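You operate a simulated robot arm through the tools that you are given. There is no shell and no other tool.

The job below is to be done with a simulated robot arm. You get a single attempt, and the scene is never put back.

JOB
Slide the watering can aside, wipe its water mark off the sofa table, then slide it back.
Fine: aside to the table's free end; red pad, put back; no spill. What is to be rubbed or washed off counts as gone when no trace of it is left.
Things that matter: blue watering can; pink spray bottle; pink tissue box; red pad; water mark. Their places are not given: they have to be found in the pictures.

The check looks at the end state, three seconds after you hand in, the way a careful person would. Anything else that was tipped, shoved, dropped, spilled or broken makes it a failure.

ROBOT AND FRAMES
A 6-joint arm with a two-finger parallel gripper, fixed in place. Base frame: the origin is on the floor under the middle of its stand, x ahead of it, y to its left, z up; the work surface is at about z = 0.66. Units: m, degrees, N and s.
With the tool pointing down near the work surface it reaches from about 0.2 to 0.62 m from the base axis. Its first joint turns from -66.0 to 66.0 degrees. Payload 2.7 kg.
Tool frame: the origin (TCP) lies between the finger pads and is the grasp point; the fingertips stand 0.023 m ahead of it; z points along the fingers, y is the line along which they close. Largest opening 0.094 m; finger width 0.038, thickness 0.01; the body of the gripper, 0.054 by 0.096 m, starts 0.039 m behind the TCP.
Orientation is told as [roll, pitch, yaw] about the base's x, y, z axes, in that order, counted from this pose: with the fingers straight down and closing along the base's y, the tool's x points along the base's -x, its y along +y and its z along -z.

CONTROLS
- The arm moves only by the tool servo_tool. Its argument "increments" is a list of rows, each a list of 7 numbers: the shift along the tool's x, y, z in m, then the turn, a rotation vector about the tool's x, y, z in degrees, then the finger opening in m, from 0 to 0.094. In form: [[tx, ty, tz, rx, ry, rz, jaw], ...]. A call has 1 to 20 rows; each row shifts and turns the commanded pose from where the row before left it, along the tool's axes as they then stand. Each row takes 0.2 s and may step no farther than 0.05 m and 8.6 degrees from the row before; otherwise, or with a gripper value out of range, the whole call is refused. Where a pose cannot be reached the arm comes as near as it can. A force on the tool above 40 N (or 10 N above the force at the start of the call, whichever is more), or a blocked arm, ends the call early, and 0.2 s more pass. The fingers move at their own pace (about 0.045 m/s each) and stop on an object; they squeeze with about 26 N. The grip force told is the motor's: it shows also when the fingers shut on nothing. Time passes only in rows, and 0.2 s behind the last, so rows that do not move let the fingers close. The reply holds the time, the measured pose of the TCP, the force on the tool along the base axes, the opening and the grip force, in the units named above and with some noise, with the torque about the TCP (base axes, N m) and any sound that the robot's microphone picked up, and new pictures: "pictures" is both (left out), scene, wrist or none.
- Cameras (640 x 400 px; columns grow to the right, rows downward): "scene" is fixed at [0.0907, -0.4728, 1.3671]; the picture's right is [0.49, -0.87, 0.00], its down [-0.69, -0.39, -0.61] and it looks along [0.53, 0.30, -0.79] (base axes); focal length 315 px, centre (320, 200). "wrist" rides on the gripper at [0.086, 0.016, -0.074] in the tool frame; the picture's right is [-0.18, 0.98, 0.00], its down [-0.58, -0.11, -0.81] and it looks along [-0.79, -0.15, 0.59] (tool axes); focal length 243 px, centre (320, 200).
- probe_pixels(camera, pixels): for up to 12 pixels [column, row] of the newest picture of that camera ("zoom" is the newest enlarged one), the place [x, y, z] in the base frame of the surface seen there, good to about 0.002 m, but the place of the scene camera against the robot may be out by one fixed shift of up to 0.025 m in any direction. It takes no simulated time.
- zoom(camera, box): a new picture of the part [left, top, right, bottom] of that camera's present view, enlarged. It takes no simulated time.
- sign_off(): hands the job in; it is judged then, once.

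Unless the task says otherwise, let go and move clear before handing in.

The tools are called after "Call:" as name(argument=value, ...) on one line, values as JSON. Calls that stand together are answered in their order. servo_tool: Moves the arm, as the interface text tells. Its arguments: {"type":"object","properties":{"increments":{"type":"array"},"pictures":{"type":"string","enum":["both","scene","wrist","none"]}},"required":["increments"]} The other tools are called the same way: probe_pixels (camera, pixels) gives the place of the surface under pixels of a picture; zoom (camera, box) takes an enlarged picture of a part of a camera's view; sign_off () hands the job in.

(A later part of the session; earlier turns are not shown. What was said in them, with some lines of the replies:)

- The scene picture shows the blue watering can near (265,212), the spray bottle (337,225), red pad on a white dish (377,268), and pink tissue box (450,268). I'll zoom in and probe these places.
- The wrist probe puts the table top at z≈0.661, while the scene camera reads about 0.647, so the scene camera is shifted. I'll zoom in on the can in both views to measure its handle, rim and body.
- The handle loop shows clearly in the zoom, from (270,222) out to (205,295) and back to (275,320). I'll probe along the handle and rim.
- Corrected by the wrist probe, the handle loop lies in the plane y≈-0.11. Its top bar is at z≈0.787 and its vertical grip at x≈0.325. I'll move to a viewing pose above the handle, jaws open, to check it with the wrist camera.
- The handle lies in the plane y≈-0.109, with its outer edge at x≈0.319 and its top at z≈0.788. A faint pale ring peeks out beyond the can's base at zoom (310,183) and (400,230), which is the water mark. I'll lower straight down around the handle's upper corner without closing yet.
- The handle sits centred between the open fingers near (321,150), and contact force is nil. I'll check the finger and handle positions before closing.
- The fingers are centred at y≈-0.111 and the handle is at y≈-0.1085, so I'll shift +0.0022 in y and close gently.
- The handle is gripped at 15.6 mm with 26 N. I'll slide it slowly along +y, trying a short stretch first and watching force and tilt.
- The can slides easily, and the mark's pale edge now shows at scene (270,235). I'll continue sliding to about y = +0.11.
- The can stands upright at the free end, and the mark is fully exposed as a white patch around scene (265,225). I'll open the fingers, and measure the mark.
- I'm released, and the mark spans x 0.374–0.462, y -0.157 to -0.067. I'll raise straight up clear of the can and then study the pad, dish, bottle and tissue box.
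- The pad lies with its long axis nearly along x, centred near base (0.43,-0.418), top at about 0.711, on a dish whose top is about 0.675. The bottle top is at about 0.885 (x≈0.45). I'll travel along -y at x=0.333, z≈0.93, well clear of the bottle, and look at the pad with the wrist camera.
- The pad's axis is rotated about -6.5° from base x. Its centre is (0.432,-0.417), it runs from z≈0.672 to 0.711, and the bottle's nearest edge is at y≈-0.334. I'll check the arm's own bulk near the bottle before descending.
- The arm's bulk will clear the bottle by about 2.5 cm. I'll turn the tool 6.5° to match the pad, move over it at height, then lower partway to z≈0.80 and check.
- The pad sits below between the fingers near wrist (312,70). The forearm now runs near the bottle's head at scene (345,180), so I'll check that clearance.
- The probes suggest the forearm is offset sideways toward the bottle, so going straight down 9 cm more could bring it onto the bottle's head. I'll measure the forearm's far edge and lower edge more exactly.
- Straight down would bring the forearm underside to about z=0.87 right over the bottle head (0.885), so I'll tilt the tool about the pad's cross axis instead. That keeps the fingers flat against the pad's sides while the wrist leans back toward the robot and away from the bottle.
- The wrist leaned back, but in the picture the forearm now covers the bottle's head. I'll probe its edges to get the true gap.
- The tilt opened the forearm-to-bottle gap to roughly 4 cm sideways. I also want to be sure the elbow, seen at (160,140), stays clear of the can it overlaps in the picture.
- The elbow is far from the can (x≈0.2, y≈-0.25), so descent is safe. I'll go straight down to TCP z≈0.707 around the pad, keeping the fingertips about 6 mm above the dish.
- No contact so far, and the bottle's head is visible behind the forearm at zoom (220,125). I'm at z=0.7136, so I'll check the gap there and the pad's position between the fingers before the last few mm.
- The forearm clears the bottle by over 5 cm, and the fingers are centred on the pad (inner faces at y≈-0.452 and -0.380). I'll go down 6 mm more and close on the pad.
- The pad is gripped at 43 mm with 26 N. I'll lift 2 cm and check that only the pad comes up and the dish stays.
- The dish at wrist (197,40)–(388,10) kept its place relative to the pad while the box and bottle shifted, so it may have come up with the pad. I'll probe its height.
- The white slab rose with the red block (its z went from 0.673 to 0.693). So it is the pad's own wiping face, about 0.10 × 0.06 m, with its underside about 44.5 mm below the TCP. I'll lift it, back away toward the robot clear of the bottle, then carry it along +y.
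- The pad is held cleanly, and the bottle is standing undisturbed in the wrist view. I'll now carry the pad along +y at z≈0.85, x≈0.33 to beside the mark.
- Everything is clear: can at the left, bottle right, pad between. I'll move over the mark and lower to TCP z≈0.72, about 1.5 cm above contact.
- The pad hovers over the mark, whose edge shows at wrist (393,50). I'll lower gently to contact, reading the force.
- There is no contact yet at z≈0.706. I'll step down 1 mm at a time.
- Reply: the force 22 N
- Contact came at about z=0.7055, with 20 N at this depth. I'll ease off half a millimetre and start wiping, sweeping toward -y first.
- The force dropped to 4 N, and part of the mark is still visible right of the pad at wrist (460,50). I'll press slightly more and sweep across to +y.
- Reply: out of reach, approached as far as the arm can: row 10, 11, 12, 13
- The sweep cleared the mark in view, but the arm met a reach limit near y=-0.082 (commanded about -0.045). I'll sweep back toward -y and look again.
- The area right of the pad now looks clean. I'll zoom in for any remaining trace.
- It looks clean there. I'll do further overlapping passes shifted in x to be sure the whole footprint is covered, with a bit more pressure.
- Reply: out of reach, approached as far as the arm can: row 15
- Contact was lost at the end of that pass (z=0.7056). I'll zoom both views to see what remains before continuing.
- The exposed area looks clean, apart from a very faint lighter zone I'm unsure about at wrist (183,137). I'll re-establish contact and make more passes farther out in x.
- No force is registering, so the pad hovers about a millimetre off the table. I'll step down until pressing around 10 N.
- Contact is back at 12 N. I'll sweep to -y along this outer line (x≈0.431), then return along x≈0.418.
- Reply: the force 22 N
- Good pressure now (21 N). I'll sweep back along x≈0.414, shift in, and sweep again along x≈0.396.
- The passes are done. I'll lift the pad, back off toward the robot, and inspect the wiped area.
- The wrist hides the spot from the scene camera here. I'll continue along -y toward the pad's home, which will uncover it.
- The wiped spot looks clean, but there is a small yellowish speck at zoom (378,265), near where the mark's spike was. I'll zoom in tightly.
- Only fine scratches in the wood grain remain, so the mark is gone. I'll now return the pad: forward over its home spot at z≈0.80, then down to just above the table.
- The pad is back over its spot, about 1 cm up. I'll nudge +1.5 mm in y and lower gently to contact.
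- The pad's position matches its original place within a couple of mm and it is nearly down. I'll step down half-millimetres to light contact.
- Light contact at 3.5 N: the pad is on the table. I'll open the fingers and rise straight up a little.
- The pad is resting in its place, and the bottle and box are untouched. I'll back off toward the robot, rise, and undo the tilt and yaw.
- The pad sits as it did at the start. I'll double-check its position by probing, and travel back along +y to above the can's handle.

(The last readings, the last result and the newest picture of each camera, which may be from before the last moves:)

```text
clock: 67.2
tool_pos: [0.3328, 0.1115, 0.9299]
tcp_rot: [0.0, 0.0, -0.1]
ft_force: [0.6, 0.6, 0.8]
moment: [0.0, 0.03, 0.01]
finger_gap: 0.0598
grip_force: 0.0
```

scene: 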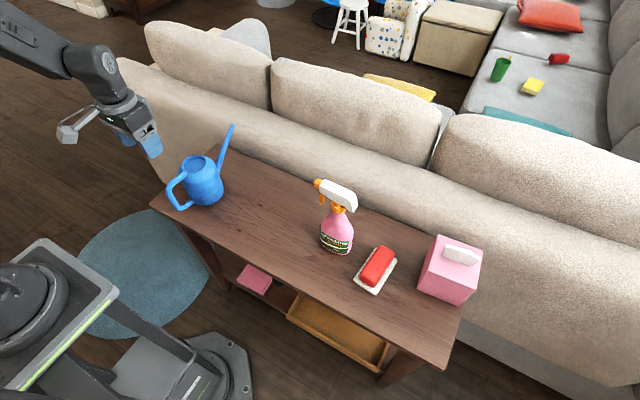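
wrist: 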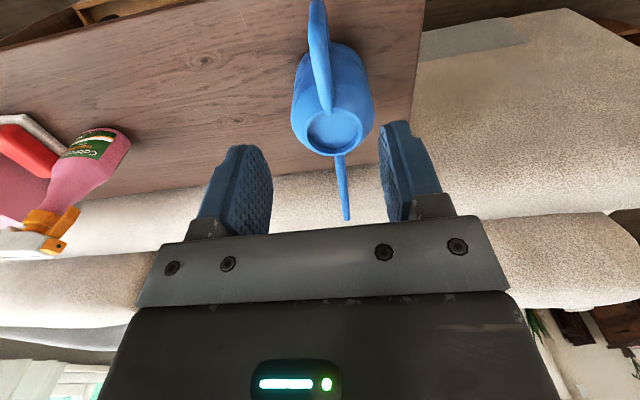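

The whole table is visible and clean where the mark was, with pad, bottle and box all in place. I'll take one more close look at the wiped spot and locate the handle.

Call:
zoom(camera="scene", box=[225, 195, 305, 245])

Call:
zoom(camera="wrist", box=[120, 40, 280, 140])

Call:
probe_pixels(camera="wrist", pixels=[[317, 10], [318, 30], [321, 60], [326, 90], [334, 130], [346, 215], [309, 20], [327, 20]])

```text
8.00 times, centred on (265, 220) of scene
```

zoom: 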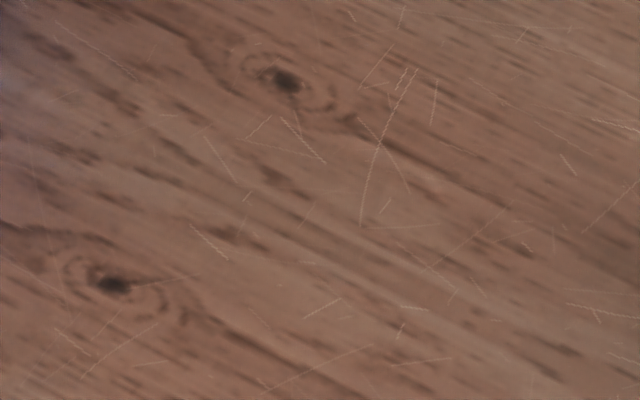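

```text
4.00 times, centred on (200, 90) of wrist
```

zoom: 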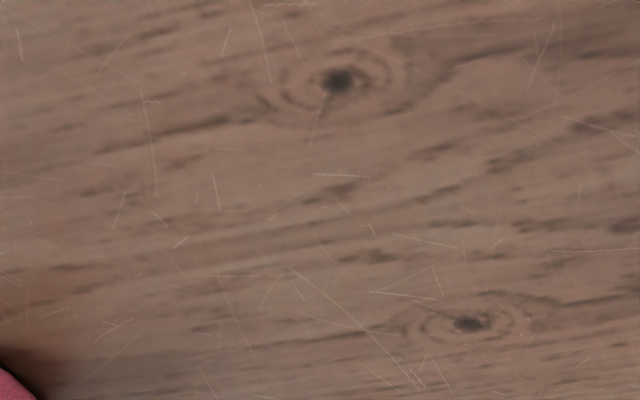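

```text
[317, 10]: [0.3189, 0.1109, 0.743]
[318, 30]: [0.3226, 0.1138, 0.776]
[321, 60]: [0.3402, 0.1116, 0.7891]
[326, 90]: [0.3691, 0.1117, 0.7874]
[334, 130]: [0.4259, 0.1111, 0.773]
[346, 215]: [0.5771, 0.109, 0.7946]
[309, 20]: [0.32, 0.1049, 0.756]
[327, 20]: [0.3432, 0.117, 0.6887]
```

The spot is spotless. The handle is at y≈0.1115, x≈0.319, so I'll lower around its upper corner as before.

Call:
servo_tool(increments=[[-0.001, 0, 0.02, 0, 0, 0, 0.06], [-0.001, 0, 0.025, 0, 0, 0, 0.06], [-0.001, 0, 0.03, 0, 0, 0, 0.06], [0, 0, 0.03, 0, 0, 0, 0.06], [0, 0, 0.025, 0, 0, 0, 0.06], [0, 0, 0.02, 0, 0, 0, 0.055], [0, 0, 0.014, 0, 0, 0, 0.05], [0, 0, 0.007, 0, 0, 0, 0.05], [0, 0, 0, 0, 0, 0, 0.05]], pictures="both")

Call:
probe_pixels(camera="wrist", pixels=[[320, 100], [321, 130], [321, 170], [322, 200], [276, 180], [380, 170]])

```text
clock: 69.2
tool_pos: [0.336, 0.1098, 0.7607]
tcp_rot: [0.0, 0.0, -0.1]
ft_force: [-0.8, 0.1, -0.1]
moment: [0.04, 0.0, 0.02]
finger_gap: 0.0499
grip_force: 0.0
```

scene: 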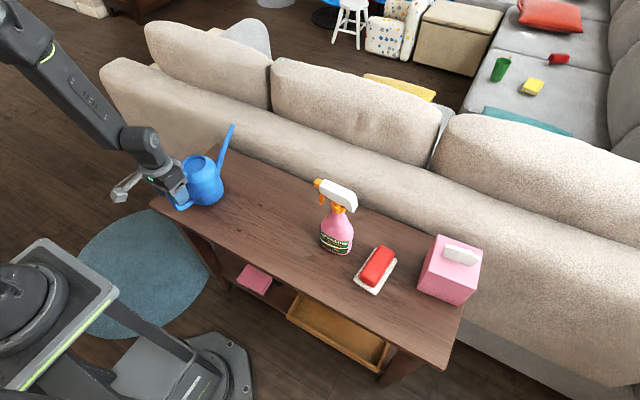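
wrist: 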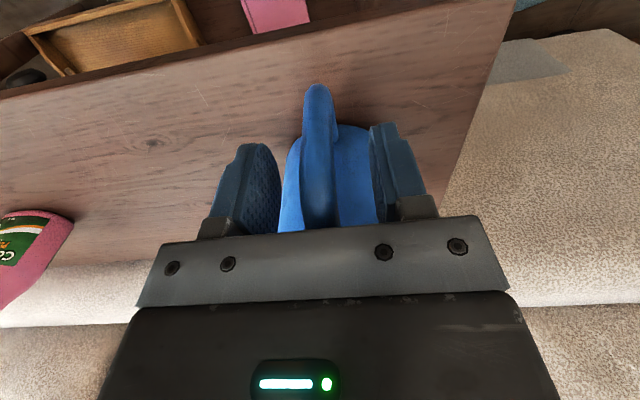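

```text
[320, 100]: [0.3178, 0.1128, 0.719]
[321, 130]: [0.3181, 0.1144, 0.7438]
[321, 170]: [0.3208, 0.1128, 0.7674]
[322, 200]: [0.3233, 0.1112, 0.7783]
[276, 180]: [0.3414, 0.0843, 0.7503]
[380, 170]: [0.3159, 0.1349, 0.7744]
```

The handle sits between the fingers. I'll shift +1 mm in y and close on it.

Call:
servo_tool(increments=[[0, 0.001, 0, 0, 0, 0, 0.05], [0, 0, 0, 0, 0, 0, 0.035], [0, 0, 0, 0, 0, 0, 0.025], [0, 0, 0, 0, 0, 0, 0.018], [0, 0, 0, 0, 0, 0, 0.012], [0, 0, 0, 0, 0, 0, 0.0], [0, 0, 0, 0, 0, 0, 0.0], [0, 0, 0, 0, 0, 0, 0.0]], pictures="none")

```text
clock: 71.0
tool_pos: [0.3365, 0.1109, 0.7607]
tcp_rot: [0.1, 0.0, -0.1]
ft_force: [1.0, -1.2, 0.4]
moment: [0.04, 0.09, -0.16]
finger_gap: 0.0159
grip_force: 25.6
```

The grip is firm at 15.9 mm. I'll slide the can slowly back to its original place (TCP y≈-0.109).

Call:
servo_tool(increments=[[0, -0.004, 0, 0, 0, 0, 0], [0, -0.008, 0, 0, 0, 0, 0], [0, -0.011, 0, 0, 0, 0, 0], [0, -0.0127, 0, 0, 0, 0, 0], [0, -0.0127, 0, 0, 0, 0, 0], [0, -0.0127, 0, 0, 0, 0, 0], [0, -0.0127, 0, 0, 0, 0, 0], [0, -0.0127, 0, 0, 0, 0, 0], [0, -0.0127, 0, 0, 0, 0, 0], [0, -0.0127, 0, 0, 0, 0, 0], [0, -0.0127, 0, 0, 0, 0, 0], [0, -0.0127, 0, 0, 0, 0, 0], [0, -0.0127, 0, 0, 0, 0, 0], [0, -0.0127, 0, 0, 0, 0, 0], [0, -0.0127, 0, 0, 0, 0, 0], [0, -0.0127, 0, 0, 0, 0, 0], [0, -0.0127, 0, 0, 0, 0, 0], [0, -0.01, 0, 0, 0, 0, 0], [0, -0.006, 0, 0, 0, 0, 0], [0, -0.003, 0, 0, 0, 0, 0]], pictures="both")

```text
clock: 75.2
tool_pos: [0.3345, -0.11, 0.7583]
tcp_rot: [0.0, -0.1, 0.1]
ft_force: [-0.2, 4.0, 3.8]
moment: [0.06, -0.08, 0.23]
finger_gap: 0.0156
grip_force: 25.9
```

scene: 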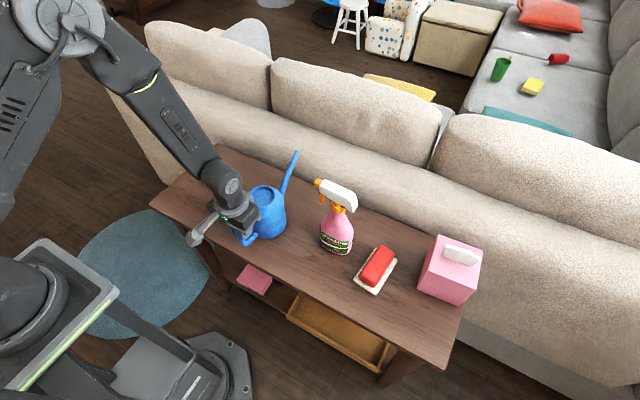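
wrist: 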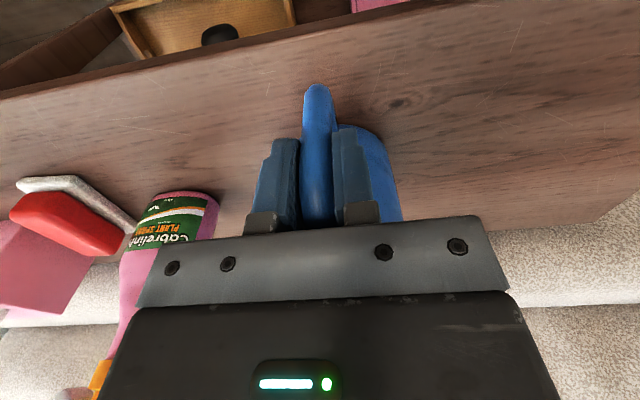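

The can is back near its place. Its spout tip shows at (295,152) against (298,153) originally, so it is slightly yawed. I'll compare key points with the first readings.

Call:
zoom(camera="scene", box=[220, 140, 320, 260])

Call:
probe_pixels(camera="scene", pixels=[[295, 153], [296, 152], [294, 154], [265, 200], [276, 215], [284, 190]])

```text
3.33 times, centred on (270, 200) of scene
```

zoom: 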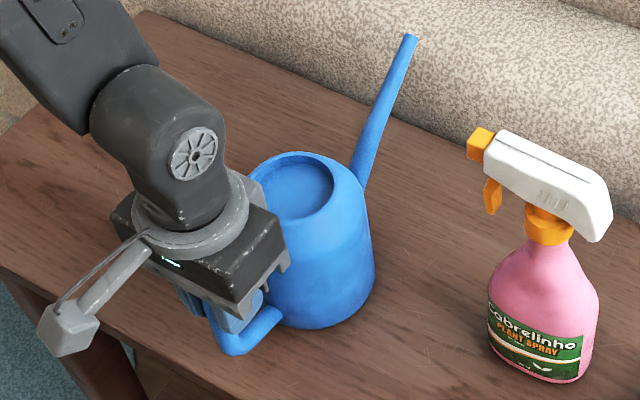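

```text
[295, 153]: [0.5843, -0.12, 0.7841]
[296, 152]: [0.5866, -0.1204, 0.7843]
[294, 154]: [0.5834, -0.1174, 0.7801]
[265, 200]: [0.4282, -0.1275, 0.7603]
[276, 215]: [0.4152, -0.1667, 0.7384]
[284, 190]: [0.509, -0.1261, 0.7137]
```

The tip is about 5 mm off in y, equal to a yaw of about 1.2°. I'll turn the handle by that small angle while gripped.

Call:
servo_tool(increments=[[0, 0, 0, 0, 0, 0.6, 0], [0, -0.0005, 0, 0, 0, 0.6, 0], [0, 0, 0, 0, 0, 0, 0]], pictures="both")

Call:
zoom(camera="scene", box=[220, 140, 320, 260])

```text
clock: 76.0
tool_pos: [0.3355, -0.1094, 0.7602]
tcp_rot: [0.0, 0.1, -1.2]
ft_force: [-0.3, 3.7, 6.9]
moment: [0.05, -0.14, 0.21]
finger_gap: 0.0158
grip_force: 25.8
```

scene: 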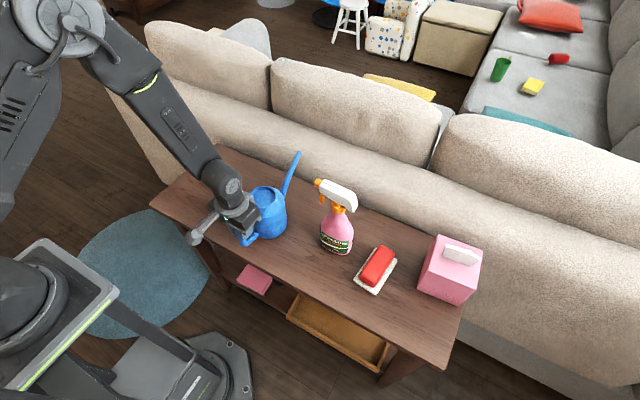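
wrist: 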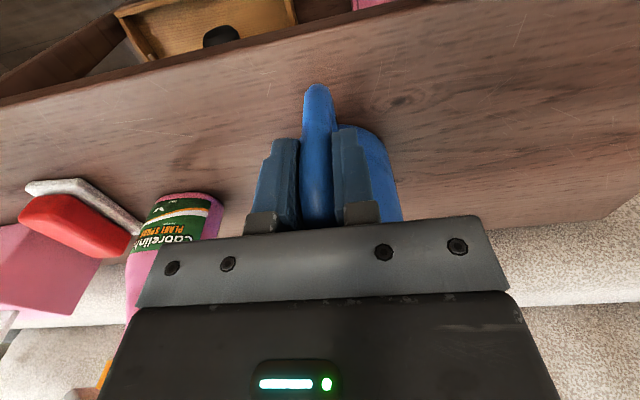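

```text
3.33 times, centred on (270, 200) of scene
```

zoom: 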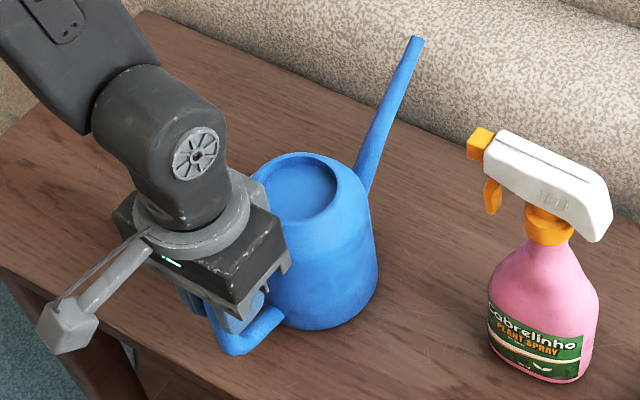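

The spout tip is now at zoom (415,40) and the body edge at (378,265), matching the first picture. I'll open the fingers and rise straight up, then move clear.

Call:
servo_tool(increments=[[0, 0, 0, 0, 0, 0, 0.02], [0, 0, 0, 0, 0, 0, 0.035], [0, 0, 0, 0, 0, 0, 0.05], [0, 0, 0, 0, 0, 0, 0.06], [0, 0, -0.01, 0, 0, 0, 0.06], [0, 0, -0.02, 0, 0, 0, 0.06], [0, 0, -0.03, 0, 0, 0, 0.06], [0, 0, -0.03, 0, 0, 0, 0.06], [0, 0, -0.03, 0, 0, 0, 0.06], [0, 0, -0.03, 0, 0, 0, 0.06], [0.01, 0.03, -0.02, 0, 0, 0, 0.06], [0.01, 0.035, -0.02, 0, 0, 0, 0.06], [0.01, 0.04, -0.02, 0, 0, 0, 0.06], [0, 0.04, -0.01, 0, 0, 0, 0.06], [0, 0.04, 0, 0, 0, 0, 0.06], [0, 0, 0, 0, 0, 0, 0.06]], pictures="both")

Call:
zoom(camera="scene", box=[220, 140, 320, 260])

Call:
zoom(camera="scene", box=[300, 170, 500, 300])

```text
clock: 79.4
tool_pos: [0.3101, 0.0776, 0.9794]
tcp_rot: [0.0, 0.0, -1.2]
ft_force: [-0.5, 0.8, 0.7]
moment: [-0.02, -0.03, 0.01]
finger_gap: 0.0601
grip_force: 0.0
```

scene: 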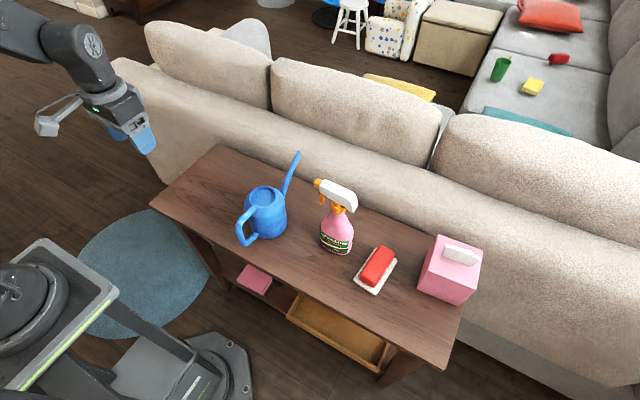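
wrist: 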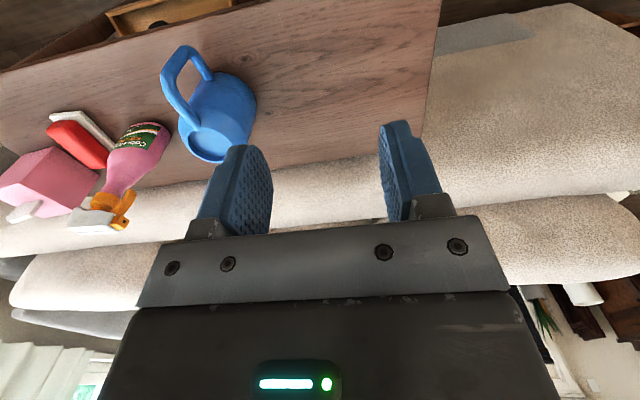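

```text
3.33 times, centred on (270, 200) of scene
```

zoom: 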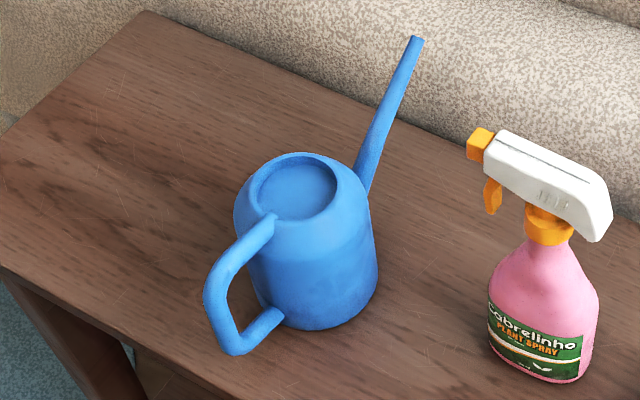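

```text
3.08 times, centred on (400, 235) of scene
```

zoom: 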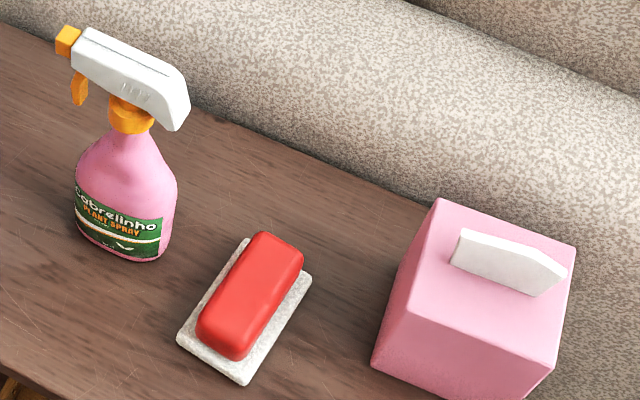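

Every object matches its first picture: can tip at zoom (415,40), pad within about 1 mm, bottle and box unmoved, no trace of the mark and no spill. The arm is clear and open, so I'm handing in.

Call:
sign_off()

```text
The job is handed in.
```

The job is handed in; I don't have the check's verdict. The water mark is gone. Close-up pictures of the spot showed only fine scratches in the wood.

- **Watering can:** I slid it to the free end of the table by its handle and slid it back after the wiping. It was set back matching the first picture, including a small turn to line up the spout. It stayed upright, and no spill shows in the pictures.
- **Red pad:** The white base turned out to be part of the pad, so I wiped with that face. I put the pad back within about 2 mm of where it was.
- **Spray bottle and tissue box:** Both stand where they were. I tilted the gripper to pick up the pad because going straight down would have brought the forearm onto the bottle.

The arm is open and clear of the table.
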